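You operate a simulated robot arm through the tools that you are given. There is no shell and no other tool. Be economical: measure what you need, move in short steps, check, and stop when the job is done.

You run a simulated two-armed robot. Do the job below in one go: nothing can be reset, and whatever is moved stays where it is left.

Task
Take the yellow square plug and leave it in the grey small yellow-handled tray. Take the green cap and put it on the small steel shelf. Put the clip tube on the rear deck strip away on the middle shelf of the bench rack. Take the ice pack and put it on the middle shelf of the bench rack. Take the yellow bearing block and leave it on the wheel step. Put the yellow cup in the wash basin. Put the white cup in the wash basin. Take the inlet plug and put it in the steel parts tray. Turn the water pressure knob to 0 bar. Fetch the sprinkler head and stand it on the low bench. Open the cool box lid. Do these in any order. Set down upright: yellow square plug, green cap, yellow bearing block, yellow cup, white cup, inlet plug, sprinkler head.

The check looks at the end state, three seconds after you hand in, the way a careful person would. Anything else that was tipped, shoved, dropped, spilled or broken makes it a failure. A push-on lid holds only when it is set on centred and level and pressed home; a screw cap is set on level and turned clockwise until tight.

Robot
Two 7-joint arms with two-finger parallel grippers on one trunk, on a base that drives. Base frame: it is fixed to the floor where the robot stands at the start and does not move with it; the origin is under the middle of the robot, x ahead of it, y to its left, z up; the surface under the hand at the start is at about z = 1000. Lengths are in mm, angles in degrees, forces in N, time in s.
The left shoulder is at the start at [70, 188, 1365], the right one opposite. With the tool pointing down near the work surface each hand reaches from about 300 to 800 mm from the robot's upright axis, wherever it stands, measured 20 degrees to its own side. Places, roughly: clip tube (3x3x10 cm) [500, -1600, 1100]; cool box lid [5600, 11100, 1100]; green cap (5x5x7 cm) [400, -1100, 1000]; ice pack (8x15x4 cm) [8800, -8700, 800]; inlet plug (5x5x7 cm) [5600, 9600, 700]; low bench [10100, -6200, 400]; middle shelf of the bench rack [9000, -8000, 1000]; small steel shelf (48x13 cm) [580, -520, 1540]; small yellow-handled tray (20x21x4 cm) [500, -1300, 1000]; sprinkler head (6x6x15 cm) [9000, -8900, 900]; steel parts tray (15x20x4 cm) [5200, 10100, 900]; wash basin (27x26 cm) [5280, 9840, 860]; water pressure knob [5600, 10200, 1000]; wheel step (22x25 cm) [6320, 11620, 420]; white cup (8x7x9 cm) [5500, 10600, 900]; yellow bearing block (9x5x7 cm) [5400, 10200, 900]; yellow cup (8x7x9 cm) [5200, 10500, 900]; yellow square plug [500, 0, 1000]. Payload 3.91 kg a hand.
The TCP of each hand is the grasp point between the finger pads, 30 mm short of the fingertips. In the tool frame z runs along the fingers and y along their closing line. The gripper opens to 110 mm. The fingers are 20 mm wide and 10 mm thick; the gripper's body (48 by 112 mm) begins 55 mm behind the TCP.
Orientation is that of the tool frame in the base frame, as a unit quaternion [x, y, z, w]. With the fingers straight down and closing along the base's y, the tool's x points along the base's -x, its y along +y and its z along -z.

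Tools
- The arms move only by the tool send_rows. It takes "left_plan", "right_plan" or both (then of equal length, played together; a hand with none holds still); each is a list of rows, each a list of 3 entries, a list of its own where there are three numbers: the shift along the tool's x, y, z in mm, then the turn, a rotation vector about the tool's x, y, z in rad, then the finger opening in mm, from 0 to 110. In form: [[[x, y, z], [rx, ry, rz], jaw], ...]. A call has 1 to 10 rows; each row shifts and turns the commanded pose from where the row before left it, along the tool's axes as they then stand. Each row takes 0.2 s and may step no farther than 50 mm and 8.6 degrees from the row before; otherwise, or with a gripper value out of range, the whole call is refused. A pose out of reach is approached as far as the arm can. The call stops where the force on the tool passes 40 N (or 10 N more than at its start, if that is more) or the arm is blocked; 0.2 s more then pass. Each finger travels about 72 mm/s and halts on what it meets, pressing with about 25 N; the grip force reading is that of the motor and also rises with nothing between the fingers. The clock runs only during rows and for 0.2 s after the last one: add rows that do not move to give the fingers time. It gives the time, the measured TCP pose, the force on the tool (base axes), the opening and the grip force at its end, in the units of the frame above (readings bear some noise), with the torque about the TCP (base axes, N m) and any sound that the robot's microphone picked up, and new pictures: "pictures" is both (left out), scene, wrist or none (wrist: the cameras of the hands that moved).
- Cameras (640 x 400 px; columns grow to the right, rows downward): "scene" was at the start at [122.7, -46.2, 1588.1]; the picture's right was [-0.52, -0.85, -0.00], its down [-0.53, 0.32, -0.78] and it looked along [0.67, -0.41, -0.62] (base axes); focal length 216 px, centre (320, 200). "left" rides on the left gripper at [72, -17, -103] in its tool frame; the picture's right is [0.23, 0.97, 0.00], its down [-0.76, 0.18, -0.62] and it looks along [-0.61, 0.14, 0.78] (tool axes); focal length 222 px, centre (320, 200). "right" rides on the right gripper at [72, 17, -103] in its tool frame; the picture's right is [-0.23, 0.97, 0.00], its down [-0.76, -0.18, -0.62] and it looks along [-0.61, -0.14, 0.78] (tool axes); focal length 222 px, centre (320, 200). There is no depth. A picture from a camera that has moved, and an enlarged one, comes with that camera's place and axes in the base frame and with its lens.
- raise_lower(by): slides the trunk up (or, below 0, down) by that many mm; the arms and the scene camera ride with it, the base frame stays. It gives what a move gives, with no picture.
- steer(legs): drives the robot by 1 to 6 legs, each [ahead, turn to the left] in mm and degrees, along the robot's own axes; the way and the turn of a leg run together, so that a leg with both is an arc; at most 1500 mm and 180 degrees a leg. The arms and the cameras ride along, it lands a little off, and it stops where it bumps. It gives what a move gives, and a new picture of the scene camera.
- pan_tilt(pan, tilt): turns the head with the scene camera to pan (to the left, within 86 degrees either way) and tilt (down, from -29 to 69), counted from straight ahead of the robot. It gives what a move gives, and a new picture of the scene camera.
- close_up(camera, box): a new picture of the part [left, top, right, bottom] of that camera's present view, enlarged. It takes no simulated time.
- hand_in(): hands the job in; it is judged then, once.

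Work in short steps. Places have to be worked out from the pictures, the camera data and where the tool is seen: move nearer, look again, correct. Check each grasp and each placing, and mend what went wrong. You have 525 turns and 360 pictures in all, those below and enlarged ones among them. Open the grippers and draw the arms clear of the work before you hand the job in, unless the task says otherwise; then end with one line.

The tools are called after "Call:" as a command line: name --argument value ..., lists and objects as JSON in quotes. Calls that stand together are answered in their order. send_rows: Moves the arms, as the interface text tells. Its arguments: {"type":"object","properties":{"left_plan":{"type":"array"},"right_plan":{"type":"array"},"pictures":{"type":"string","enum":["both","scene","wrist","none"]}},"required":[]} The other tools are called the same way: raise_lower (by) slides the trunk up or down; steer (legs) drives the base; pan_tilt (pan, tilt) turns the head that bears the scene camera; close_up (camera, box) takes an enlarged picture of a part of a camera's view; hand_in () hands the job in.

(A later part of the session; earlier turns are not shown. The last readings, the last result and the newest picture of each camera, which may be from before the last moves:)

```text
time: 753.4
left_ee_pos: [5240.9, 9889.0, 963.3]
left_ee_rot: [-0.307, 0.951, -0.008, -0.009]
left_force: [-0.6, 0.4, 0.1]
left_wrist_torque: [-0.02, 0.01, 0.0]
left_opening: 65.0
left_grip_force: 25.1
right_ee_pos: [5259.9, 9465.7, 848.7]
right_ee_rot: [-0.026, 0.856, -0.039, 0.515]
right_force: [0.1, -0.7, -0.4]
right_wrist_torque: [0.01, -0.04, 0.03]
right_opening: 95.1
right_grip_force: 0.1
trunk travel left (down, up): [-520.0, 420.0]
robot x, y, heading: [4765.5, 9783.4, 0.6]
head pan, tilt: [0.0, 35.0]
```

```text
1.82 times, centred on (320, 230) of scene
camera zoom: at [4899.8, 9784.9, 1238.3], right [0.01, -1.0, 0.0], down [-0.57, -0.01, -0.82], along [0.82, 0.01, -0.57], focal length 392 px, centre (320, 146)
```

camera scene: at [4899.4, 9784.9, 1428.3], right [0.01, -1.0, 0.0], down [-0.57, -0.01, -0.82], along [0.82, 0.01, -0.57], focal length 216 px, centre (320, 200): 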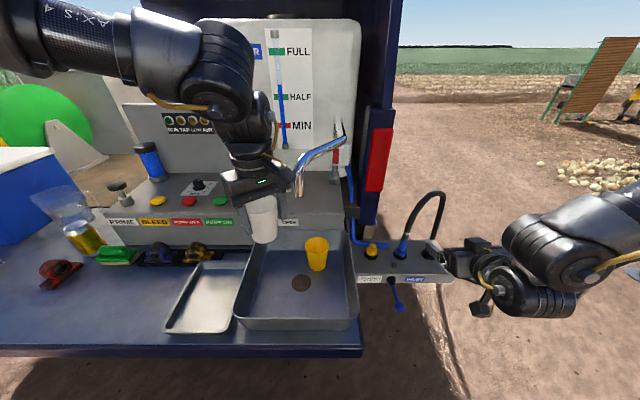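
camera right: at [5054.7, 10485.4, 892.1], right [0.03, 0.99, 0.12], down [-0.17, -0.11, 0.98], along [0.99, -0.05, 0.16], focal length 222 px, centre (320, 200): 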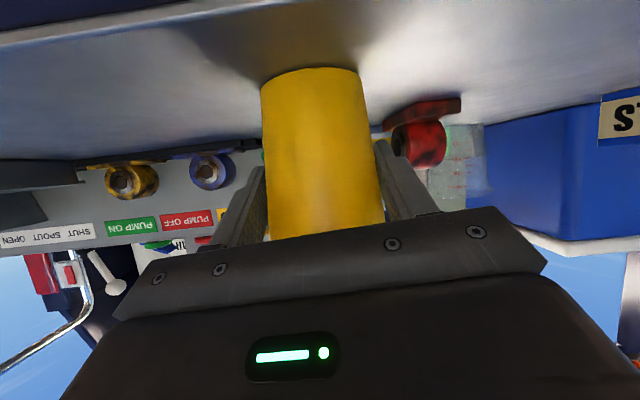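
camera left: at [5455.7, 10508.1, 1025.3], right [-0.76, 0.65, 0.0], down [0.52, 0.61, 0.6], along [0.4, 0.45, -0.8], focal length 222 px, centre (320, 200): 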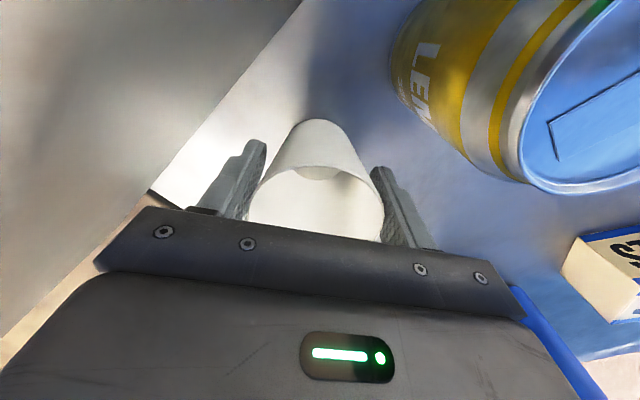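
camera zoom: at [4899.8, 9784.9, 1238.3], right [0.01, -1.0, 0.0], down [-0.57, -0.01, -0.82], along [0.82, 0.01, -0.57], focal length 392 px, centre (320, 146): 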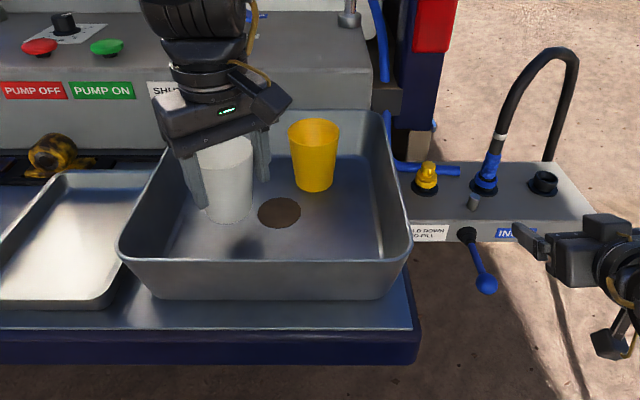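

Nicely inside. Continue lowering.

Call:
raise_lower --by -32

Call:
raise_lower --by -6

Call:
raise_lower --by -5

```text
time: 754.2
left_ee_pos: [5240.8, 9889.1, 931.7]
left_ee_rot: [-0.308, 0.951, -0.007, -0.008]
left_force: [0.3, -1.3, -0.3]
left_wrist_torque: [0.0, 0.01, -0.02]
left_opening: 64.9
left_grip_force: 24.8
right_ee_pos: [5259.5, 9466.6, 815.6]
right_ee_rot: [-0.026, 0.856, -0.039, 0.515]
right_force: [-0.3, -0.5, 1.2]
right_wrist_torque: [0.0, 0.02, 0.01]
right_opening: 95.1
right_grip_force: 0.1
trunk travel left (down, up): [-488.0, 452.0]
robot x, y, heading: [4765.4, 9786.2, 0.7]
head pan, tilt: [0.0, 35.0]
```

```text
time: 754.8
left_ee_pos: [5241.1, 9889.1, 926.1]
left_ee_rot: [-0.308, 0.951, -0.008, -0.009]
left_force: [0.0, 0.2, 5.8]
left_wrist_torque: [-0.02, -0.18, 0.02]
left_opening: 64.7
left_grip_force: 25.1
right_ee_pos: [5260.0, 9465.1, 811.0]
right_ee_rot: [-0.026, 0.855, -0.039, 0.516]
right_force: [0.1, -0.4, 0.2]
right_wrist_torque: [-0.02, 0.0, -0.02]
right_opening: 95.0
right_grip_force: 0.0
trunk travel left (down, up): [-482.0, 458.0]
robot x, y, heading: [4764.7, 9783.6, 0.5]
head pan, tilt: [0.0, 35.0]
```

```text
time: 755.3
left_ee_pos: [5237.7, 9889.8, 923.2]
left_ee_rot: [-0.308, 0.951, -0.01, -0.006]
left_force: [-4.3, 5.3, 33.8]
left_wrist_torque: [0.56, 0.01, 0.12]
left_opening: 64.3
left_grip_force: 24.9
right_ee_pos: [5258.8, 9465.5, 807.9]
right_ee_rot: [-0.026, 0.855, -0.039, 0.517]
right_force: [0.0, 0.1, 0.0]
right_wrist_torque: [-0.03, 0.02, 0.03]
right_opening: 95.0
right_grip_force: 0.0
trunk travel left (down, up): [-477.0, 463.0]
robot x, y, heading: [4765.4, 9782.7, 0.6]
head pan, tilt: [0.0, 35.0]
```

Contact (34 N). Release and rise.

Call:
raise_lower --by 3

Call:
send_rows --left_plan '[[[0, 0, 0], [0, 0, 0], 80], [[0, 0, 0], [0, 0, 0], 88], [[0, 0, 0], [0, 0, 0], 88]]' --pictures "none"

Call:
raise_lower --by 200

Call:
close_up --camera "scene" --box '[160, 140, 480, 360]'

```text
time: 755.8
left_ee_pos: [5238.6, 9890.1, 923.1]
left_ee_rot: [-0.306, 0.952, -0.008, -0.01]
left_force: [-4.7, 3.9, 18.7]
left_wrist_torque: [0.34, 0.08, 0.08]
left_opening: 63.8
left_grip_force: 25.1
right_ee_pos: [5257.7, 9465.4, 809.6]
right_ee_rot: [-0.025, 0.855, -0.04, 0.517]
right_force: [0.8, 0.2, -0.9]
right_wrist_torque: [-0.02, 0.0, 0.0]
right_opening: 95.0
right_grip_force: 0.0
trunk travel left (down, up): [-480.0, 460.0]
robot x, y, heading: [4763.8, 9785.5, 0.4]
head pan, tilt: [0.0, 35.0]
```

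```text
time: 756.6
left_ee_pos: [5240.6, 9889.0, 922.8]
left_ee_rot: [-0.308, 0.951, -0.007, -0.01]
left_force: [-0.2, -0.6, 1.2]
left_wrist_torque: [-0.02, -0.01, -0.03]
left_opening: 88.2
left_grip_force: 0.0
right_ee_pos: [5259.5, 9465.2, 809.8]
right_ee_rot: [-0.026, 0.856, -0.039, 0.515]
right_force: [0.3, -0.8, 0.1]
right_wrist_torque: [0.0, 0.03, 0.05]
right_opening: 95.1
right_grip_force: 0.0
trunk travel left (down, up): [-480.0, 460.0]
robot x, y, heading: [4761.8, 9785.2, 0.8]
head pan, tilt: [0.0, 35.0]
```

```text
time: 758.8
left_ee_pos: [5240.9, 9891.1, 1123.7]
left_ee_rot: [-0.307, 0.952, -0.009, -0.009]
left_force: [-1.1, 3.4, 0.8]
left_wrist_torque: [-0.21, -0.17, 0.07]
left_opening: 86.6
left_grip_force: 0.1
right_ee_pos: [5259.9, 9466.3, 1008.3]
right_ee_rot: [-0.025, 0.855, -0.039, 0.516]
right_force: [-0.3, 0.3, 0.2]
right_wrist_torque: [0.0, 0.03, 0.04]
right_opening: 95.0
right_grip_force: 0.0
trunk travel left (down, up): [-680.0, 260.0]
robot x, y, heading: [4764.8, 9786.0, 0.5]
head pan, tilt: [0.0, 35.0]
```

```text
1.82 times, centred on (320, 250) of scene
camera zoom: at [4899.2, 9785.8, 1398.4], right [0.01, -1.0, 0.0], down [-0.57, -0.01, -0.82], along [0.82, 0.01, -0.57], focal length 392 px, centre (320, 109)
```

zoom: 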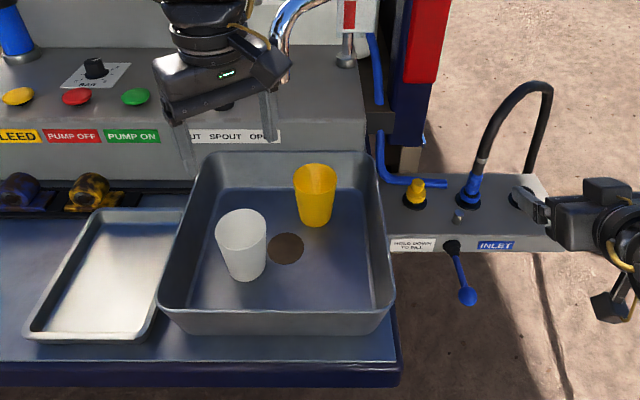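

Both cups stand in the basin. Next the inlet plug (yellow knob ≈(5545,9562,707)) with the left hand. Back out, go south to y≈9330 and approach.

Call:
steer --legs '[[-400, 0], [0, -90.5], [455, 0], [0, 90], [350, 0]]'

Call:
pan_tilt --pan 10 --tilt 40

Call:
close_up --camera "scene" --box '[200, 60, 440, 260]'

```text
time: 773.1
left_ee_pos: [5196.8, 9421.3, 1123.7]
left_ee_rot: [-0.298, 0.955, -0.008, -0.01]
left_force: [-0.7, 0.2, -0.2]
left_wrist_torque: [-0.02, -0.02, 0.02]
left_opening: 88.0
left_grip_force: 0.1
right_ee_pos: [5208.7, 8996.6, 1008.7]
right_ee_rot: [-0.018, 0.856, -0.044, 0.515]
right_force: [-0.4, 0.1, 0.0]
right_wrist_torque: [0.05, 0.01, -0.02]
right_opening: 95.1
right_grip_force: 0.0
trunk travel left (down, up): [-680.0, 260.0]
robot x, y, heading: [4717.0, 9325.0, -0.5]
head pan, tilt: [0.0, 35.0]
camera scene: at [4853.5, 9322.4, 1398.3], right [-0.01, -1.0, 0.0], down [-0.57, 0.01, -0.82], along [0.82, -0.01, -0.57], focal length 216 px, centre (320, 200)
```

scene: 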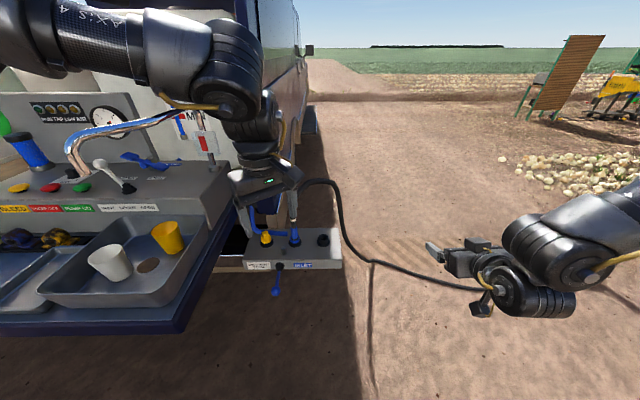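

```text
time: 773.9
left_ee_pos: [5196.2, 9420.0, 1123.3]
left_ee_rot: [-0.298, 0.955, -0.008, -0.01]
left_force: [0.1, 0.5, 0.3]
left_wrist_torque: [-0.02, 0.02, 0.0]
left_opening: 88.0
left_grip_force: 0.1
right_ee_pos: [5208.6, 8996.0, 1007.8]
right_ee_rot: [-0.018, 0.856, -0.044, 0.515]
right_force: [-0.1, -0.6, 0.1]
right_wrist_torque: [-0.02, -0.01, -0.01]
right_opening: 94.9
right_grip_force: 0.1
trunk travel left (down, up): [-680.0, 260.0]
robot x, y, heading: [4716.9, 9324.5, -0.2]
head pan, tilt: [10.0, 40.0]
camera scene: at [4850.2, 9337.1, 1390.6], right [0.16, -0.99, 0.0], down [-0.63, -0.1, -0.77], along [0.76, 0.13, -0.64], focal length 216 px, centre (320, 200)
```

scene: 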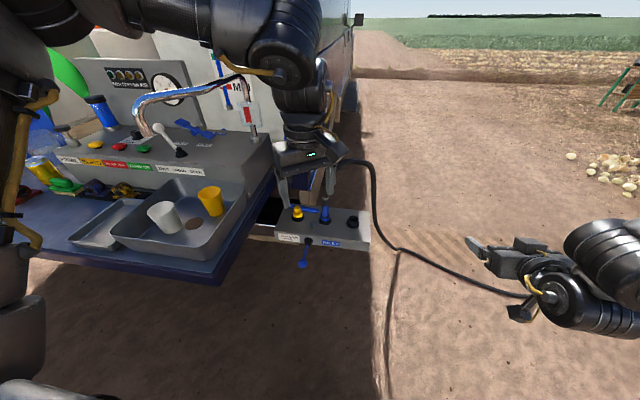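

```text
2.00 times, centred on (320, 160) of scene
camera zoom: at [4850.2, 9337.1, 1390.6], right [0.16, -0.99, 0.0], down [-0.63, -0.1, -0.77], along [0.76, 0.13, -0.64], focal length 431 px, centre (320, 280)
```

zoom: 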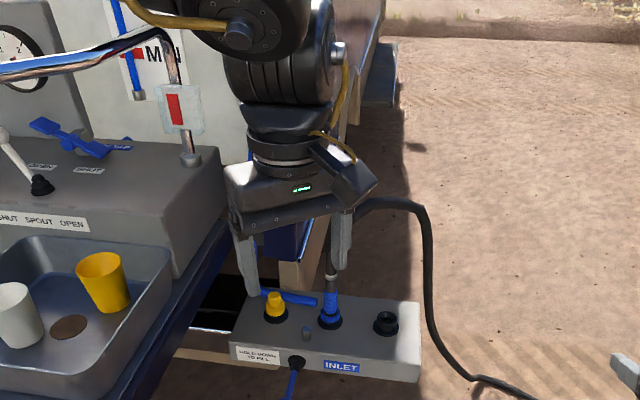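

Plug spans z 675–747 at (5545,9562). Drive 100 mm closer, lower 250 mm, and move the left hand above it.

Call:
steer --legs '[[100, 0]]'

Call:
raise_lower --by -250

Call:
send_rows --left_plan '[[[-38, -3, 0], [0, 0, 0], 80], [[-38, -3, 0], [0, 0, 0], 75], [[-38, -3, 0], [0, 0, 0], 70], [[-38, -3, 0], [0, 0, 0], 70], [[-38, -3, 0], [0, 0, 0], 70], [[-38, -3, 0], [0, 0, 0], 70], [[-38, -3, 0], [0, 0, 0], 70]]' --pictures "wrist"

```text
time: 775.0
left_ee_pos: [5294.0, 9420.1, 1124.8]
left_ee_rot: [-0.298, 0.955, -0.008, -0.01]
left_force: [0.0, 0.0, -0.1]
left_wrist_torque: [0.03, 0.02, 0.02]
left_opening: 88.0
left_grip_force: 0.0
right_ee_pos: [5306.5, 8994.9, 1009.2]
right_ee_rot: [-0.017, 0.856, -0.045, 0.515]
right_force: [-0.3, 0.8, -0.8]
right_wrist_torque: [0.0, 0.02, 0.0]
right_opening: 95.2
right_grip_force: 0.0
trunk travel left (down, up): [-680.0, 260.0]
robot x, y, heading: [4814.7, 9322.7, -0.6]
head pan, tilt: [10.0, 40.0]
camera scene: at [4946.9, 9336.4, 1390.9], right [0.16, -0.99, 0.0], down [-0.63, -0.11, -0.77], along [0.76, 0.13, -0.64], focal length 216 px, centre (320, 200)
```

scene: 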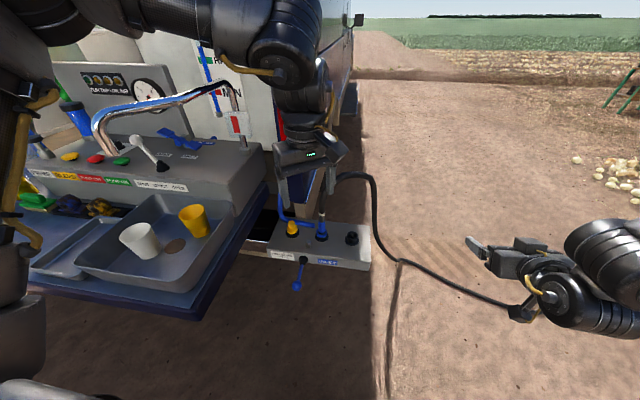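

```text
time: 777.6
left_ee_pos: [5296.2, 9419.2, 872.7]
left_ee_rot: [-0.298, 0.955, -0.008, -0.009]
left_force: [0.6, 0.0, 0.9]
left_wrist_torque: [0.0, -0.05, -0.01]
left_opening: 88.0
left_grip_force: 0.1
right_ee_pos: [5306.3, 8995.3, 758.5]
right_ee_rot: [-0.018, 0.856, -0.044, 0.515]
right_force: [-0.2, -0.6, -0.3]
right_wrist_torque: [-0.01, -0.03, 0.03]
right_opening: 94.9
right_grip_force: 0.1
trunk travel left (down, up): [-430.0, 510.0]
robot x, y, heading: [4817.3, 9324.0, -0.3]
head pan, tilt: [10.0, 40.0]
```

```text
time: 779.2
left_ee_pos: [5458.0, 9520.1, 841.7]
left_ee_rot: [-0.299, 0.954, -0.01, -0.008]
left_force: [-0.3, 0.4, -0.4]
left_wrist_torque: [0.04, 0.04, 0.0]
left_opening: 69.7
left_grip_force: 0.0
left hand out of reach, approached as far as the arm can: row 5, 6, 7
right_ee_pos: [5306.1, 8996.7, 758.4]
right_ee_rot: [-0.019, 0.856, -0.044, 0.514]
right_force: [0.4, -0.5, -0.5]
right_wrist_torque: [-0.01, 0.01, -0.03]
right_opening: 94.9
right_grip_force: 0.0
trunk travel left (down, up): [-430.0, 510.0]
robot x, y, heading: [4815.5, 9327.8, -0.7]
head pan, tilt: [10.0, 40.0]
camera left: at [5408.1, 9467.1, 947.6], right [-0.74, 0.67, -0.01], down [0.53, 0.6, 0.6], along [0.41, 0.44, -0.8], focal length 222 px, centre (320, 200)
```

left: 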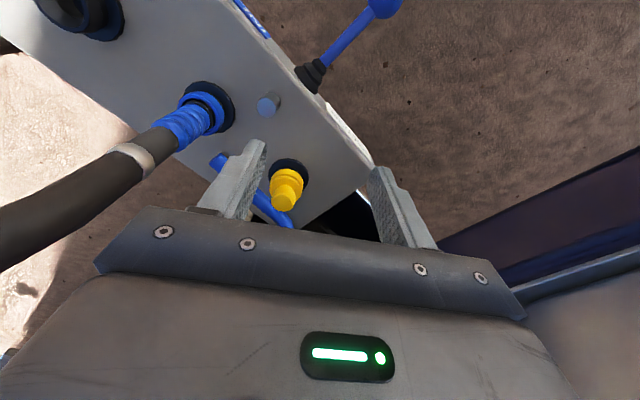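

Drive 75 mm further, then shift the hand 29 mm left.

Call:
steer --legs '[[75, 0]]'

Call:
send_rows --left_plan '[[[-12, 18, 0], [0, 0, 0], 70]]' --pictures "wrist"

```text
time: 780.2
left_ee_pos: [5533.6, 9518.7, 840.9]
left_ee_rot: [-0.3, 0.954, -0.008, -0.009]
left_force: [0.7, 0.4, -0.1]
left_wrist_torque: [0.0, 0.04, 0.02]
left_opening: 69.9
left_grip_force: 0.1
right_ee_pos: [5382.9, 8994.7, 757.7]
right_ee_rot: [-0.019, 0.856, -0.044, 0.515]
right_force: [1.2, -0.2, -0.3]
right_wrist_torque: [0.02, -0.02, 0.01]
right_opening: 94.9
right_grip_force: 0.0
trunk travel left (down, up): [-430.0, 510.0]
robot x, y, heading: [4892.3, 9318.5, -0.5]
head pan, tilt: [10.0, 40.0]
camera scene: at [5024.9, 9335.6, 1140.5], right [0.16, -0.99, 0.0], down [-0.64, -0.11, -0.77], along [0.75, 0.13, -0.64], focal length 216 px, centre (320, 200)
```

scene: 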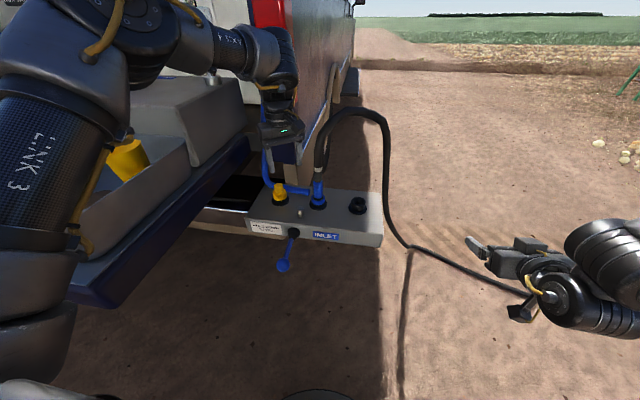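

```text
time: 780.6
left_ee_pos: [5525.3, 9537.9, 838.7]
left_ee_rot: [-0.3, 0.954, -0.011, -0.008]
left_force: [0.3, 0.4, 0.6]
left_wrist_torque: [-0.02, 0.03, -0.02]
left_opening: 69.9
left_grip_force: 0.0
left hand out of reach, approached as far as the arm can: row 1
right_ee_pos: [5382.4, 8995.1, 758.5]
right_ee_rot: [-0.018, 0.856, -0.045, 0.515]
right_force: [0.0, 0.2, -0.4]
right_wrist_torque: [0.06, -0.02, -0.01]
right_opening: 95.0
right_grip_force: 0.1
trunk travel left (down, up): [-430.0, 510.0]
robot x, y, heading: [4889.2, 9322.9, -0.5]
head pan, tilt: [10.0, 40.0]
camera left: at [5476.8, 9485.0, 943.6], right [-0.74, 0.67, -0.01], down [0.53, 0.6, 0.6], along [0.41, 0.44, -0.8], focal length 222 px, centre (320, 200)
```

left: 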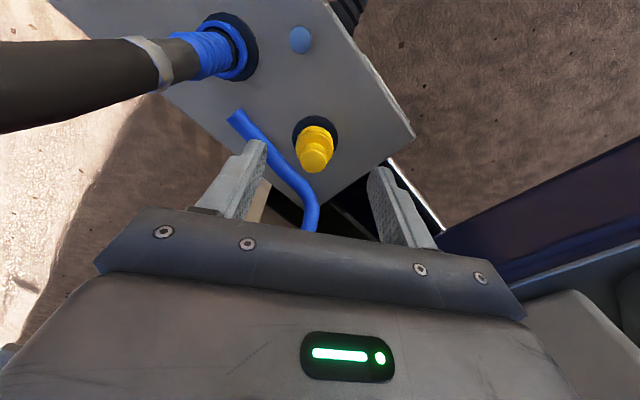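

Turn 1° left and drive 22 mm to centre on the plug, then lower the trunk.

Call:
steer --legs '[[0, 1.1], [22, 0]]'

Call:
send_rows --left_plan '[[[0, 0, 0], [0, 0, 0], 62], [[0, 0, 0], [0, 0, 0], 62]]' --pictures "wrist"

```text
time: 781.8
left_ee_pos: [5544.0, 9549.4, 838.8]
left_ee_rot: [-0.31, 0.951, -0.01, -0.008]
left_force: [-0.1, 0.2, -0.5]
left_wrist_torque: [0.01, 0.04, 0.01]
left_opening: 70.0
left_grip_force: 0.0
right_ee_pos: [5411.2, 9004.0, 757.2]
right_ee_rot: [-0.025, 0.855, -0.04, 0.516]
right_force: [-0.2, 0.5, -0.1]
right_wrist_torque: [0.02, -0.01, -0.03]
right_opening: 95.0
right_grip_force: 0.1
trunk travel left (down, up): [-430.0, 510.0]
robot x, y, heading: [4913.8, 9325.1, 0.6]
head pan, tilt: [10.0, 40.0]
camera scene: at [5046.2, 9338.2, 1140.6], right [0.18, -0.98, 0.0], down [-0.63, -0.12, -0.77], along [0.75, 0.14, -0.64], focal length 216 px, centre (320, 200)
```

scene: 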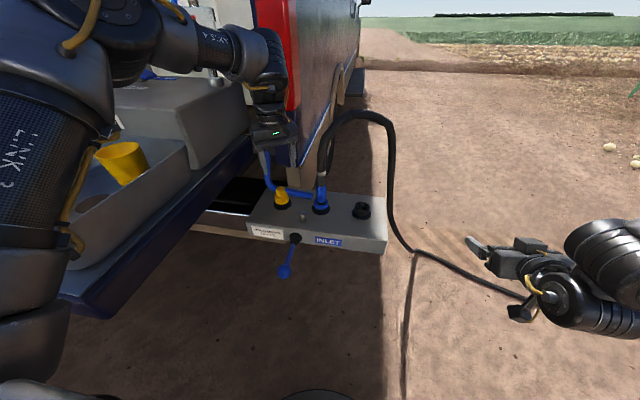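

```text
time: 782.4
left_ee_pos: [5543.6, 9548.4, 838.6]
left_ee_rot: [-0.31, 0.951, -0.011, -0.008]
left_force: [0.1, -0.9, 0.3]
left_wrist_torque: [0.02, 0.01, -0.01]
left_opening: 62.0
left_grip_force: 0.1
right_ee_pos: [5410.3, 9003.3, 758.4]
right_ee_rot: [-0.025, 0.856, -0.04, 0.515]
right_force: [0.3, 0.3, 0.4]
right_wrist_torque: [-0.02, 0.01, 0.0]
right_opening: 95.1
right_grip_force: 0.1
trunk travel left (down, up): [-430.0, 510.0]
robot x, y, heading: [4914.4, 9326.9, 0.5]
head pan, tilt: [10.0, 40.0]
camera left: at [5495.8, 9495.3, 943.6], right [-0.76, 0.65, -0.01], down [0.52, 0.61, 0.6], along [0.4, 0.45, -0.8], focal length 222 px, centre (320, 200)
```

left: 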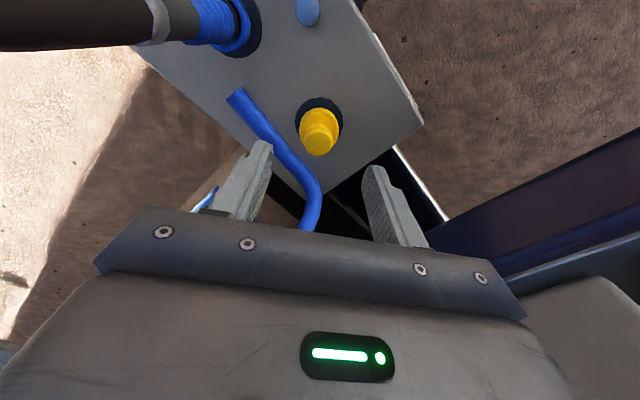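

Fine-shift 10 mm and lower the trunk in two steps to z≈726.

Call:
send_rows --left_plan '[[[-10, 0, 0], [0, 0, 0], 62]]' --pictures "none"

Call:
raise_lower --by -70

Call:
close_up --camera "left" --box '[0, 0, 640, 400]'

```text
time: 782.8
left_ee_pos: [5543.0, 9550.5, 838.9]
left_ee_rot: [-0.31, 0.951, -0.011, -0.007]
left_force: [0.7, -0.2, -0.1]
left_wrist_torque: [0.01, 0.01, 0.01]
left_opening: 61.9
left_grip_force: 0.0
left hand out of reach, approached as far as the arm can: row 1
right_ee_pos: [5410.0, 9004.1, 758.2]
right_ee_rot: [-0.027, 0.855, -0.039, 0.516]
right_force: [-0.2, 0.0, 0.1]
right_wrist_torque: [0.01, -0.04, -0.03]
right_opening: 95.1
right_grip_force: 0.1
trunk travel left (down, up): [-430.0, 510.0]
robot x, y, heading: [4908.8, 9323.9, 0.5]
head pan, tilt: [10.0, 40.0]
```

```text
time: 783.8
left_ee_pos: [5544.0, 9549.4, 768.2]
left_ee_rot: [-0.31, 0.951, -0.011, -0.007]
left_force: [-0.2, 0.6, -0.4]
left_wrist_torque: [-0.01, -0.02, -0.01]
left_opening: 62.1
left_grip_force: 0.1
right_ee_pos: [5410.1, 9004.3, 688.6]
right_ee_rot: [-0.026, 0.855, -0.039, 0.517]
right_force: [-0.4, 0.1, -0.5]
right_wrist_torque: [0.0, 0.05, 0.05]
right_opening: 94.8
right_grip_force: 0.1
trunk travel left (down, up): [-360.0, 580.0]
robot x, y, heading: [4914.5, 9319.8, 0.5]
head pan, tilt: [10.0, 40.0]
```

```text
1.00 times, centred on (320, 200) of left (not enlarged: the box is as wide or as high as the picture)
camera zoom: at [5495.4, 9495.4, 874.0], right [-0.76, 0.65, -0.01], down [0.52, 0.61, 0.61], along [0.4, 0.45, -0.8], focal length 222 px, centre (320, 200)
```

zoom: 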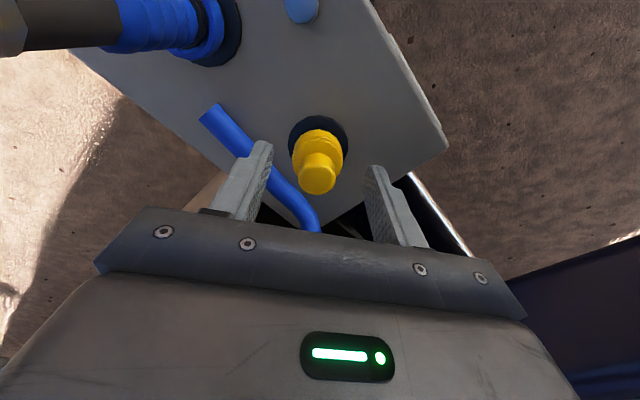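

Good. Lower 40 mm more and close.

Call:
raise_lower --by -40

Call:
send_rows --left_plan '[[[0, 0, 0], [0, 0, 0], 40], [[0, 0, 0], [0, 0, 0], 20], [[0, 0, 0], [0, 0, 0], 15], [[0, 0, 0], [0, 0, 0], 15]]' --pictures "wrist"

```text
time: 784.7
left_ee_pos: [5544.1, 9549.0, 728.7]
left_ee_rot: [-0.31, 0.951, -0.01, -0.006]
left_force: [-0.2, -0.6, 0.8]
left_wrist_torque: [-0.03, -0.01, 0.01]
left_opening: 61.7
left_grip_force: 0.1
right_ee_pos: [5409.4, 9004.3, 648.1]
right_ee_rot: [-0.026, 0.855, -0.039, 0.516]
right_force: [0.4, 0.9, 0.0]
right_wrist_torque: [-0.01, 0.04, -0.02]
right_opening: 94.8
right_grip_force: 0.1
trunk travel left (down, up): [-320.0, 620.0]
robot x, y, heading: [4912.3, 9325.1, 0.5]
head pan, tilt: [10.0, 40.0]
```

```text
time: 785.7
left_ee_pos: [5544.2, 9548.6, 728.2]
left_ee_rot: [-0.309, 0.951, -0.01, -0.007]
left_force: [-3.1, 0.3, 0.7]
left_wrist_torque: [0.01, 0.13, 0.05]
left_opening: 35.8
left_grip_force: 24.2
right_ee_pos: [5409.7, 9005.5, 648.9]
right_ee_rot: [-0.026, 0.855, -0.039, 0.517]
right_force: [1.7, -0.4, -0.2]
right_wrist_torque: [0.01, -0.04, 0.0]
right_opening: 94.7
right_grip_force: 0.0
trunk travel left (down, up): [-320.0, 620.0]
robot x, y, heading: [4913.8, 9325.7, 0.5]
head pan, tilt: [10.0, 40.0]
camera left: at [5495.3, 9495.4, 833.9], right [-0.76, 0.65, -0.01], down [0.52, 0.61, 0.6], along [0.4, 0.45, -0.8], focal length 222 px, centre (320, 200)
```

left: 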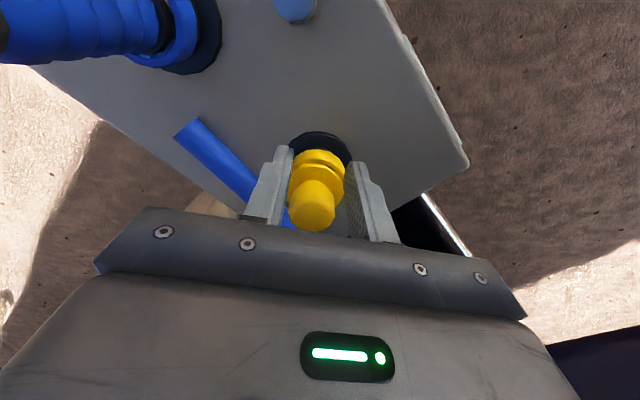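

Gripped (36 mm). Lift gently 12 mm and check.

Call:
raise_lower --by 12

Call:
close_up --camera "left" --box '[160, 60, 480, 260]'

```text
time: 786.3
left_ee_pos: [5543.7, 9548.8, 741.0]
left_ee_rot: [-0.31, 0.951, -0.01, -0.007]
left_force: [-0.3, 1.1, -1.1]
left_wrist_torque: [-0.02, -0.02, 0.0]
left_opening: 15.0
left_grip_force: 0.1
right_ee_pos: [5410.6, 9004.6, 661.1]
right_ee_rot: [-0.025, 0.855, -0.04, 0.516]
right_force: [-0.2, 0.4, 0.0]
right_wrist_torque: [-0.04, -0.01, 0.02]
right_opening: 95.0
right_grip_force: 0.0
trunk travel left (down, up): [-332.0, 608.0]
robot x, y, heading: [4912.9, 9324.3, 0.4]
head pan, tilt: [10.0, 40.0]
```

```text
2.00 times, centred on (320, 160) of left
camera zoom: at [5495.9, 9495.2, 845.8], right [-0.76, 0.65, -0.01], down [0.51, 0.61, 0.61], along [0.4, 0.45, -0.8], focal length 444 px, centre (320, 280)
```

zoom: 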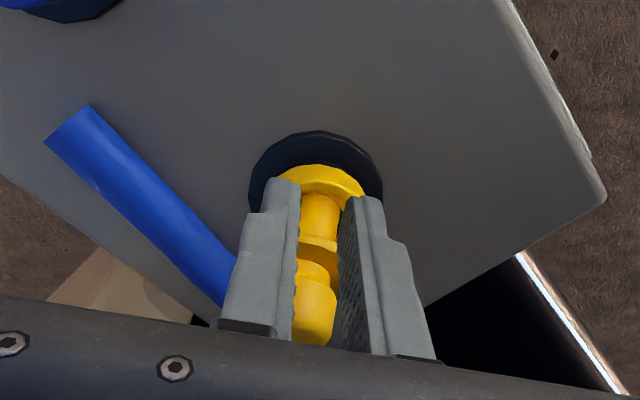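

The fingers slid up to the plug's waist. Close fully to grip under the knob, then lift.

Call:
send_rows --left_plan '[[[0, 0, 0], [0, 0, 0], 5], [[0, 0, 0], [0, 0, 0], 5], [[0, 0, 0], [0, 0, 0], 5]]' --pictures "none"

Call:
raise_lower --by 10

Call:
close_up --camera "left" --box '[160, 60, 480, 260]'

```text
time: 787.1
left_ee_pos: [5543.2, 9550.4, 741.2]
left_ee_rot: [-0.31, 0.951, -0.01, -0.006]
left_force: [-0.9, 0.7, 1.0]
left_wrist_torque: [0.0, 0.01, 0.02]
left_opening: 5.0
left_grip_force: 0.1
right_ee_pos: [5410.8, 9004.4, 660.4]
right_ee_rot: [-0.026, 0.856, -0.04, 0.515]
right_force: [0.5, 0.0, -0.8]
right_wrist_torque: [-0.01, 0.01, 0.02]
right_opening: 95.0
right_grip_force: 0.1
trunk travel left (down, up): [-332.0, 608.0]
robot x, y, heading: [4912.8, 9321.3, 0.9]
head pan, tilt: [10.0, 40.0]
```

```text
time: 787.6
left_ee_pos: [5543.3, 9550.3, 751.0]
left_ee_rot: [-0.311, 0.95, -0.011, -0.008]
left_force: [-0.2, -0.1, 0.7]
left_wrist_torque: [0.0, 0.01, 0.0]
left_opening: 4.7
left_grip_force: 0.1
right_ee_pos: [5411.3, 9004.9, 670.7]
right_ee_rot: [-0.025, 0.856, -0.04, 0.515]
right_force: [-0.6, -0.5, -0.2]
right_wrist_torque: [0.02, 0.01, 0.02]
right_opening: 95.2
right_grip_force: 0.0
trunk travel left (down, up): [-342.0, 598.0]
robot x, y, heading: [4908.1, 9325.5, 0.4]
head pan, tilt: [10.0, 40.0]
```

```text
2.00 times, centred on (320, 160) of left
camera zoom: at [5496.0, 9495.3, 855.6], right [-0.76, 0.65, -0.01], down [0.52, 0.61, 0.6], along [0.4, 0.45, -0.8], focal length 444 px, centre (320, 280)
```

zoom: 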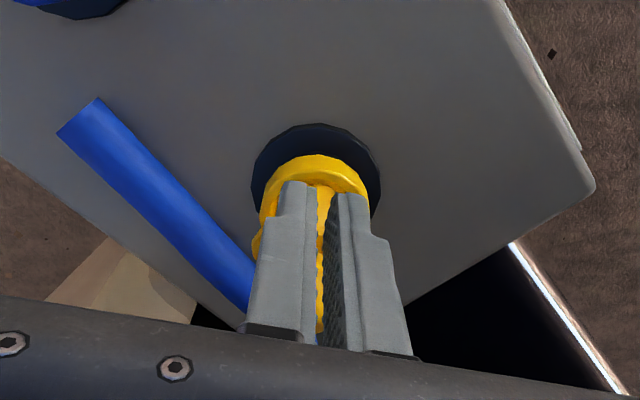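

The fingers closed in front of the plug – it is ~20 mm further from the robot. Open, rise, and move the base: turn 1.1° left and 16 mm forward.

Call:
send_rows --left_plan '[[[0, 0, 0], [0, 0, 0], 40], [[0, 0, 0], [0, 0, 0], 66], [[0, 0, 0], [0, 0, 0], 66]]' --pictures "none"

Call:
raise_lower --by 40

Call:
steer --legs '[[0, 1.1], [17, 0]]'

Call:
close_up --camera "left" --box '[160, 60, 480, 260]'

```text
time: 788.4
left_ee_pos: [5544.2, 9549.6, 750.3]
left_ee_rot: [-0.31, 0.951, -0.01, -0.007]
left_force: [-0.1, -0.4, 1.1]
left_wrist_torque: [0.0, -0.01, -0.02]
left_opening: 66.1
left_grip_force: 0.0
right_ee_pos: [5410.5, 9003.8, 670.2]
right_ee_rot: [-0.027, 0.856, -0.039, 0.515]
right_force: [0.5, 0.9, 0.8]
right_wrist_torque: [0.01, 0.02, 0.0]
right_opening: 94.9
right_grip_force: 0.0
trunk travel left (down, up): [-342.0, 598.0]
robot x, y, heading: [4911.3, 9326.5, 0.8]
head pan, tilt: [10.0, 40.0]
```

```text
time: 789.3
left_ee_pos: [5544.3, 9549.1, 790.4]
left_ee_rot: [-0.309, 0.951, -0.01, -0.007]
left_force: [0.6, -0.1, 1.5]
left_wrist_torque: [-0.01, 0.04, -0.02]
left_opening: 65.7
left_grip_force: 0.1
right_ee_pos: [5410.7, 9004.2, 710.6]
right_ee_rot: [-0.026, 0.856, -0.04, 0.514]
right_force: [0.7, 0.3, -1.0]
right_wrist_torque: [0.04, 0.01, 0.01]
right_opening: 95.1
right_grip_force: 0.0
trunk travel left (down, up): [-382.0, 558.0]
robot x, y, heading: [4912.9, 9321.6, 0.6]
head pan, tilt: [10.0, 40.0]
```

```text
time: 790.4
left_ee_pos: [5556.5, 9562.3, 789.3]
left_ee_rot: [-0.319, 0.948, -0.011, -0.007]
left_force: [0.4, 0.8, 0.6]
left_wrist_torque: [-0.01, 0.02, 0.01]
left_opening: 65.8
left_grip_force: 0.0
right_ee_pos: [5434.1, 9015.6, 710.7]
right_ee_rot: [-0.035, 0.855, -0.034, 0.516]
right_force: [0.2, -1.0, -0.6]
right_wrist_torque: [0.01, -0.02, -0.01]
right_opening: 95.0
right_grip_force: 0.0
trunk travel left (down, up): [-382.0, 558.0]
robot x, y, heading: [4933.0, 9322.4, 1.6]
head pan, tilt: [10.0, 40.0]
camera scene: at [5062.8, 9341.5, 1092.5], right [0.2, -0.98, 0.0], down [-0.63, -0.13, -0.77], along [0.75, 0.16, -0.64], focal length 216 px, centre (320, 200)
```

scene: 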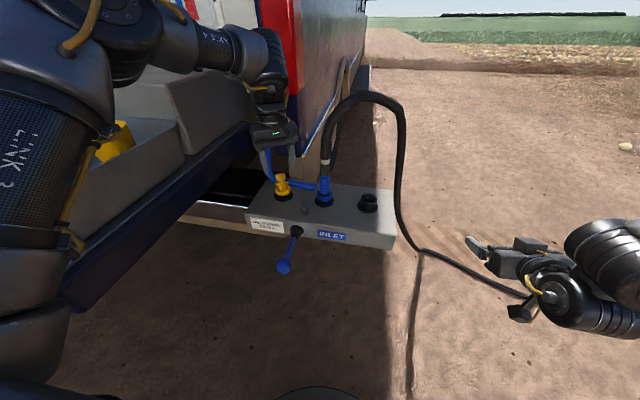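

```text
2.00 times, centred on (320, 160) of left
camera zoom: at [5510.0, 9507.2, 895.0], right [-0.77, 0.64, -0.01], down [0.5, 0.62, 0.6], along [0.39, 0.46, -0.8], focal length 444 px, centre (320, 280)
```

zoom: 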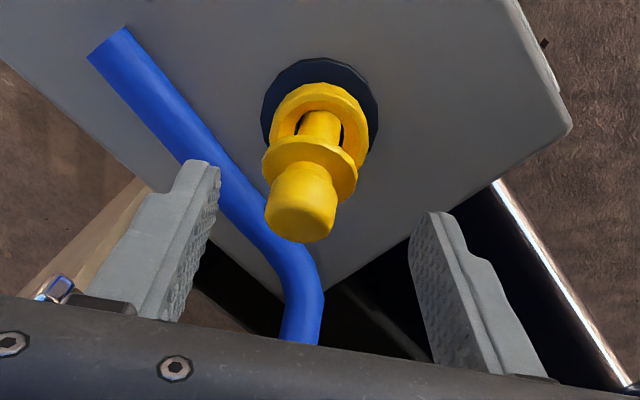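

The plug has been drawn partly up (knob top now ≈ z 790, flange ≈ 763). Raise 9 mm so the pads sit on the knob, centre, and close.

Call:
raise_lower --by 9

Call:
send_rows --left_plan '[[[9, -3, 0], [0, 0, 0], 66], [[0, 0, 0], [0, 0, 0], 40], [[0, 0, 0], [0, 0, 0], 10], [[0, 0, 0], [0, 0, 0], 10]]' --pictures "none"

Call:
close_up --camera "left" --box '[160, 60, 480, 260]'

```text
time: 791.0
left_ee_pos: [5556.6, 9561.6, 799.2]
left_ee_rot: [-0.319, 0.948, -0.011, -0.007]
left_force: [-0.5, 0.3, 0.2]
left_wrist_torque: [0.02, -0.01, 0.02]
left_opening: 66.2
left_grip_force: 0.1
right_ee_pos: [5433.5, 9015.0, 718.9]
right_ee_rot: [-0.034, 0.855, -0.035, 0.516]
right_force: [-0.5, -0.6, -0.8]
right_wrist_torque: [0.0, 0.02, -0.01]
right_opening: 94.9
right_grip_force: 0.0
trunk travel left (down, up): [-391.0, 549.0]
robot x, y, heading: [4927.8, 9323.0, 1.7]
head pan, tilt: [10.0, 40.0]
```

```text
time: 792.0
left_ee_pos: [5550.4, 9555.1, 799.0]
left_ee_rot: [-0.319, 0.948, -0.011, -0.007]
left_force: [-0.2, -0.1, 0.3]
left_wrist_torque: [-0.01, 0.0, 0.03]
left_opening: 10.0
left_grip_force: 0.0
right_ee_pos: [5432.8, 9014.3, 720.3]
right_ee_rot: [-0.035, 0.855, -0.034, 0.516]
right_force: [-0.2, 0.3, -0.5]
right_wrist_torque: [0.0, -0.03, 0.05]
right_opening: 95.0
right_grip_force: 0.0
trunk travel left (down, up): [-391.0, 549.0]
robot x, y, heading: [4932.5, 9324.3, 1.6]
head pan, tilt: [10.0, 40.0]
```

```text
2.00 times, centred on (320, 160) of left
camera zoom: at [5503.6, 9499.3, 904.7], right [-0.77, 0.64, -0.01], down [0.5, 0.62, 0.6], along [0.39, 0.46, -0.8], focal length 444 px, centre (320, 280)
```

zoom: 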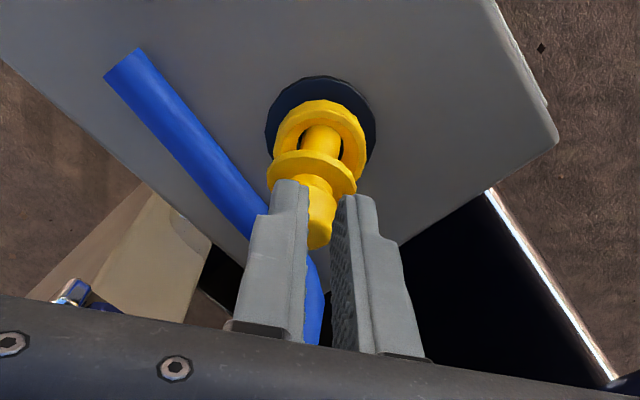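

The knob is actually lower and leans slightly away: ≈(5567,9565,735). Open, advance 13 mm with a 0.5° left turn, restore the arm shift, and look.

Call:
send_rows --left_plan '[[[0, 0, 0], [0, 0, 0], 40], [[-9, 3, 0], [0, 0, 0], 70], [[0, 0, 0], [0, 0, 0], 70]]' --pictures "none"

Call:
steer --legs '[[13, 0.6]]'

Call:
raise_lower --by -30

Call:
close_up --camera "left" --box '[160, 60, 480, 260]'

```text
time: 792.8
left_ee_pos: [5556.8, 9560.8, 798.4]
left_ee_rot: [-0.319, 0.948, -0.011, -0.007]
left_force: [-0.6, 0.4, -1.0]
left_wrist_torque: [0.01, 0.02, -0.01]
left_opening: 69.9
left_grip_force: 0.1
right_ee_pos: [5433.5, 9015.0, 719.3]
right_ee_rot: [-0.034, 0.855, -0.035, 0.517]
right_force: [0.6, -0.1, 0.1]
right_wrist_torque: [0.01, -0.03, 0.02]
right_opening: 94.9
right_grip_force: 0.2
trunk travel left (down, up): [-391.0, 549.0]
robot x, y, heading: [4926.0, 9323.6, 1.6]
head pan, tilt: [10.0, 40.0]
```

```text
time: 793.5
left_ee_pos: [5566.6, 9568.2, 798.9]
left_ee_rot: [-0.324, 0.946, -0.01, -0.007]
left_force: [0.0, 0.2, 0.4]
left_wrist_torque: [0.01, 0.01, 0.0]
left_opening: 69.6
left_grip_force: 0.0
right_ee_pos: [5449.3, 9020.4, 719.3]
right_ee_rot: [-0.039, 0.855, -0.032, 0.516]
right_force: [-0.4, 0.1, 0.2]
right_wrist_torque: [-0.02, -0.01, 0.01]
right_opening: 94.7
right_grip_force: 0.0
trunk travel left (down, up): [-391.0, 549.0]
robot x, y, heading: [4942.0, 9325.3, 2.1]
head pan, tilt: [10.0, 40.0]
camera scene: at [5075.2, 9343.5, 1101.6], right [0.21, -0.98, 0.0], down [-0.63, -0.14, -0.77], along [0.75, 0.16, -0.64], focal length 216 px, centre (320, 200)
```

scene: 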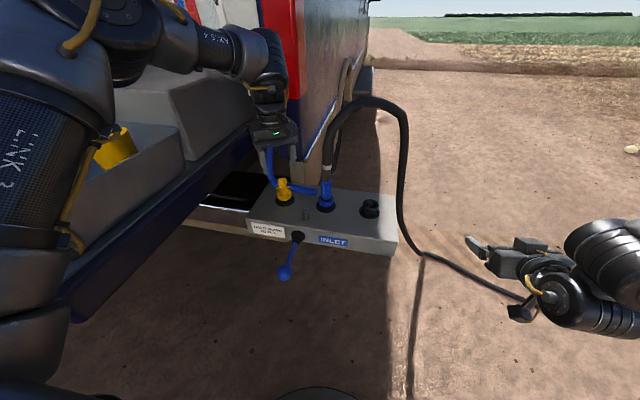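

```text
time: 794.3
left_ee_pos: [5565.6, 9568.6, 768.7]
left_ee_rot: [-0.324, 0.946, -0.011, -0.007]
left_force: [0.6, -0.3, 0.1]
left_wrist_torque: [0.02, 0.02, -0.02]
left_opening: 70.0
left_grip_force: 0.2
right_ee_pos: [5449.4, 9019.8, 688.7]
right_ee_rot: [-0.038, 0.855, -0.032, 0.516]
right_force: [-0.3, 0.2, -0.6]
right_wrist_torque: [-0.01, 0.01, -0.04]
right_opening: 94.9
right_grip_force: 0.1
trunk travel left (down, up): [-361.0, 579.0]
robot x, y, heading: [4944.2, 9327.7, 2.4]
head pan, tilt: [10.0, 40.0]
```

```text
2.00 times, centred on (320, 160) of left
camera zoom: at [5519.8, 9513.3, 874.8], right [-0.78, 0.63, -0.01], down [0.5, 0.62, 0.6], along [0.39, 0.46, -0.8], focal length 444 px, centre (320, 280)
```

zoom: 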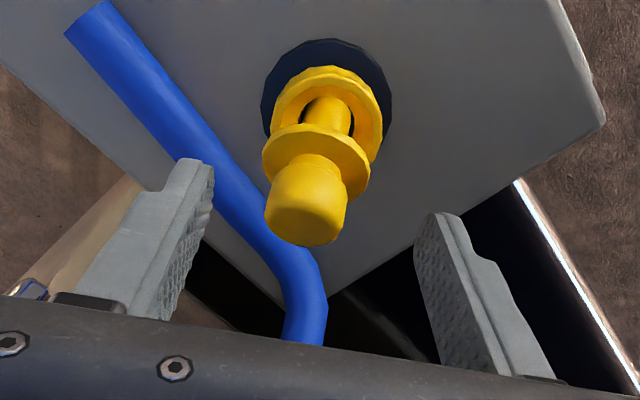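

Now the knob (top ≈ z 752, flange ≈ 732) is centred between the fingers. Close on the knob at this height.

Call:
send_rows --left_plan '[[[0, -3, 2], [0, 0, 0], 50], [[0, 0, 0], [0, 0, 0], 20], [[0, 0, 0], [0, 0, 0], 10], [[0, 0, 0], [0, 0, 0], 10]]' --pictures "none"

Call:
close_up --camera "left" --box '[160, 60, 480, 260]'

```text
time: 795.3
left_ee_pos: [5569.0, 9565.5, 768.4]
left_ee_rot: [-0.324, 0.946, -0.011, -0.007]
left_force: [0.3, 1.1, 3.7]
left_wrist_torque: [0.03, -0.02, -0.02]
left_opening: 10.2
left_grip_force: 0.2
right_ee_pos: [5449.4, 9020.2, 690.0]
right_ee_rot: [-0.039, 0.855, -0.032, 0.517]
right_force: [0.6, 0.2, 0.3]
right_wrist_torque: [0.0, -0.04, 0.0]
right_opening: 95.0
right_grip_force: 0.0
trunk travel left (down, up): [-361.0, 579.0]
robot x, y, heading: [4942.7, 9324.7, 2.2]
head pan, tilt: [10.0, 40.0]
```

```text
2.00 times, centred on (320, 160) of left
camera zoom: at [5521.9, 9510.5, 873.2], right [-0.78, 0.63, -0.01], down [0.5, 0.62, 0.61], along [0.39, 0.46, -0.8], focal length 444 px, centre (320, 280)
```

zoom: 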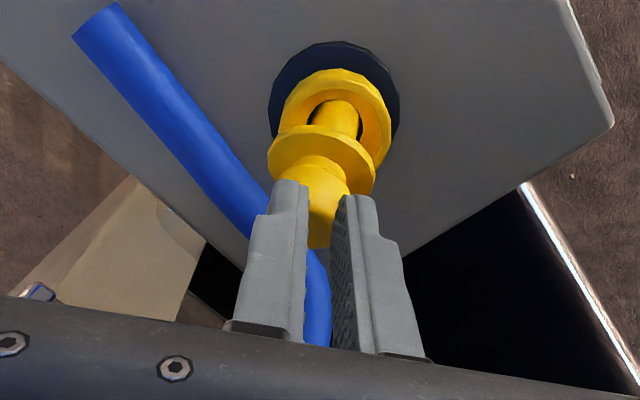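

The tips rest on the knob's top (z≈738). Open, lower 26 mm, and close.

Call:
send_rows --left_plan '[[[0, 0, -3], [0, 0, 0], 40], [[0, 0, 0], [0, 0, 0], 66], [[0, 0, 0], [0, 0, 0], 66]]' --pictures "none"

Call:
raise_lower --by -27

Call:
send_rows --left_plan '[[[0, 0, 0], [0, 0, 0], 40], [[0, 0, 0], [0, 0, 0], 15], [[0, 0, 0], [0, 0, 0], 8], [[0, 0, 0], [0, 0, 0], 8]]' --pictures "none"

Call:
close_up --camera "left" --box '[160, 60, 480, 260]'

```text
time: 796.1
left_ee_pos: [5567.8, 9565.7, 772.1]
left_ee_rot: [-0.325, 0.946, -0.011, -0.007]
left_force: [-0.2, 0.7, 0.5]
left_wrist_torque: [-0.05, -0.01, 0.01]
left_opening: 66.2
left_grip_force: 0.0
right_ee_pos: [5449.6, 9020.6, 690.9]
right_ee_rot: [-0.038, 0.855, -0.033, 0.516]
right_force: [0.2, 0.0, 0.3]
right_wrist_torque: [0.0, 0.01, -0.01]
right_opening: 94.8
right_grip_force: 0.1
trunk travel left (down, up): [-361.0, 579.0]
robot x, y, heading: [4943.1, 9326.0, 2.1]
head pan, tilt: [10.0, 40.0]
```

```text
time: 796.8
left_ee_pos: [5567.9, 9565.6, 744.4]
left_ee_rot: [-0.325, 0.946, -0.011, -0.006]
left_force: [-1.2, -0.2, -0.2]
left_wrist_torque: [-0.03, 0.03, -0.02]
left_opening: 65.8
left_grip_force: 0.1
right_ee_pos: [5449.2, 9021.1, 662.8]
right_ee_rot: [-0.039, 0.855, -0.031, 0.517]
right_force: [-0.3, -0.3, 0.1]
right_wrist_torque: [0.01, -0.01, 0.02]
right_opening: 95.2
right_grip_force: 0.2
trunk travel left (down, up): [-334.0, 606.0]
robot x, y, heading: [4944.0, 9322.4, 2.2]
head pan, tilt: [10.0, 40.0]
```

```text
time: 797.8
left_ee_pos: [5568.1, 9568.1, 744.3]
left_ee_rot: [-0.326, 0.945, -0.011, -0.007]
left_force: [-7.3, 8.0, 5.3]
left_wrist_torque: [0.58, 0.4, -0.08]
left_opening: 27.1
left_grip_force: 25.2
right_ee_pos: [5448.4, 9021.3, 662.4]
right_ee_rot: [-0.039, 0.855, -0.033, 0.517]
right_force: [-1.2, -0.8, -0.4]
right_wrist_torque: [-0.01, -0.01, -0.01]
right_opening: 95.0
right_grip_force: 0.0
trunk travel left (down, up): [-334.0, 606.0]
robot x, y, heading: [4944.5, 9325.3, 2.3]
head pan, tilt: [10.0, 40.0]
```

```text
2.00 times, centred on (320, 160) of left
camera zoom: at [5521.2, 9511.8, 849.7], right [-0.78, 0.63, -0.01], down [0.49, 0.62, 0.61], along [0.39, 0.47, -0.8], focal length 444 px, centre (320, 280)
```

zoom: 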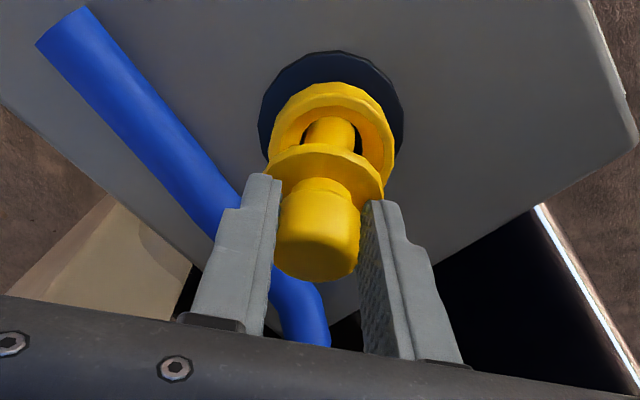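

Knob firmly gripped (27 mm). Lift gently.

Call:
raise_lower --by 12

Call:
close_up --camera "left" --box '[160, 60, 480, 260]'

```text
time: 798.4
left_ee_pos: [5568.8, 9566.3, 757.5]
left_ee_rot: [-0.325, 0.946, -0.012, -0.006]
left_force: [-2.8, 3.3, 6.0]
left_wrist_torque: [0.19, 0.22, -0.06]
left_opening: 27.0
left_grip_force: 24.7
right_ee_pos: [5448.3, 9021.1, 675.1]
right_ee_rot: [-0.039, 0.855, -0.031, 0.516]
right_force: [0.7, 0.3, 0.3]
right_wrist_torque: [0.02, 0.01, 0.02]
right_opening: 95.0
right_grip_force: 0.1
trunk travel left (down, up): [-346.0, 594.0]
robot x, y, heading: [4943.3, 9326.2, 2.4]
head pan, tilt: [10.0, 40.0]
```

```text
2.00 times, centred on (320, 160) of left
camera zoom: at [5522.0, 9509.8, 862.4], right [-0.78, 0.63, -0.01], down [0.49, 0.62, 0.61], along [0.39, 0.46, -0.8], focal length 444 px, centre (320, 280)
```

zoom: 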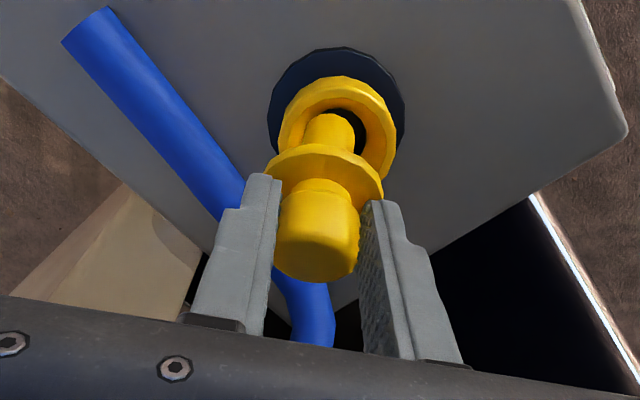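

The plug's stem is coming out of the socket's ring. Continue lifting 80 mm.

Call:
raise_lower --by 80

Call:
close_up --camera "left" --box '[160, 60, 480, 260]'

```text
time: 799.6
left_ee_pos: [5569.4, 9566.3, 833.9]
left_ee_rot: [-0.325, 0.946, -0.011, -0.006]
left_force: [-0.2, -0.6, 0.1]
left_wrist_torque: [-0.03, 0.0, 0.0]
left_opening: 26.6
left_grip_force: 24.5
right_ee_pos: [5451.1, 9019.7, 754.4]
right_ee_rot: [-0.039, 0.855, -0.032, 0.516]
right_force: [-0.3, 0.3, 0.6]
right_wrist_torque: [0.02, -0.02, -0.01]
right_opening: 94.8
right_grip_force: 0.0
trunk travel left (down, up): [-426.0, 514.0]
robot x, y, heading: [4939.3, 9325.2, 2.2]
head pan, tilt: [10.0, 40.0]
```

```text
2.00 times, centred on (320, 160) of left
camera zoom: at [5522.7, 9510.5, 940.6], right [-0.78, 0.63, -0.01], down [0.5, 0.62, 0.6], along [0.39, 0.47, -0.8], focal length 444 px, centre (320, 280)
```

zoom: 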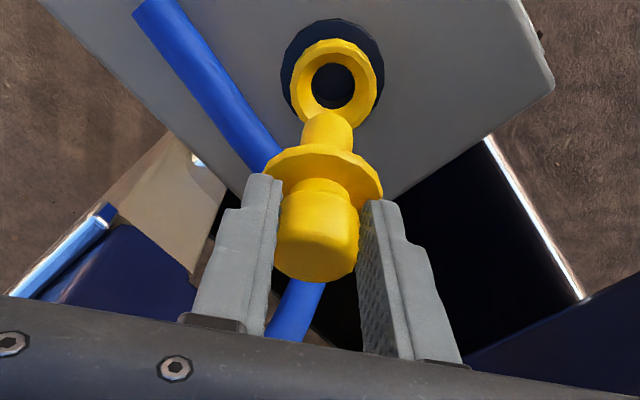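

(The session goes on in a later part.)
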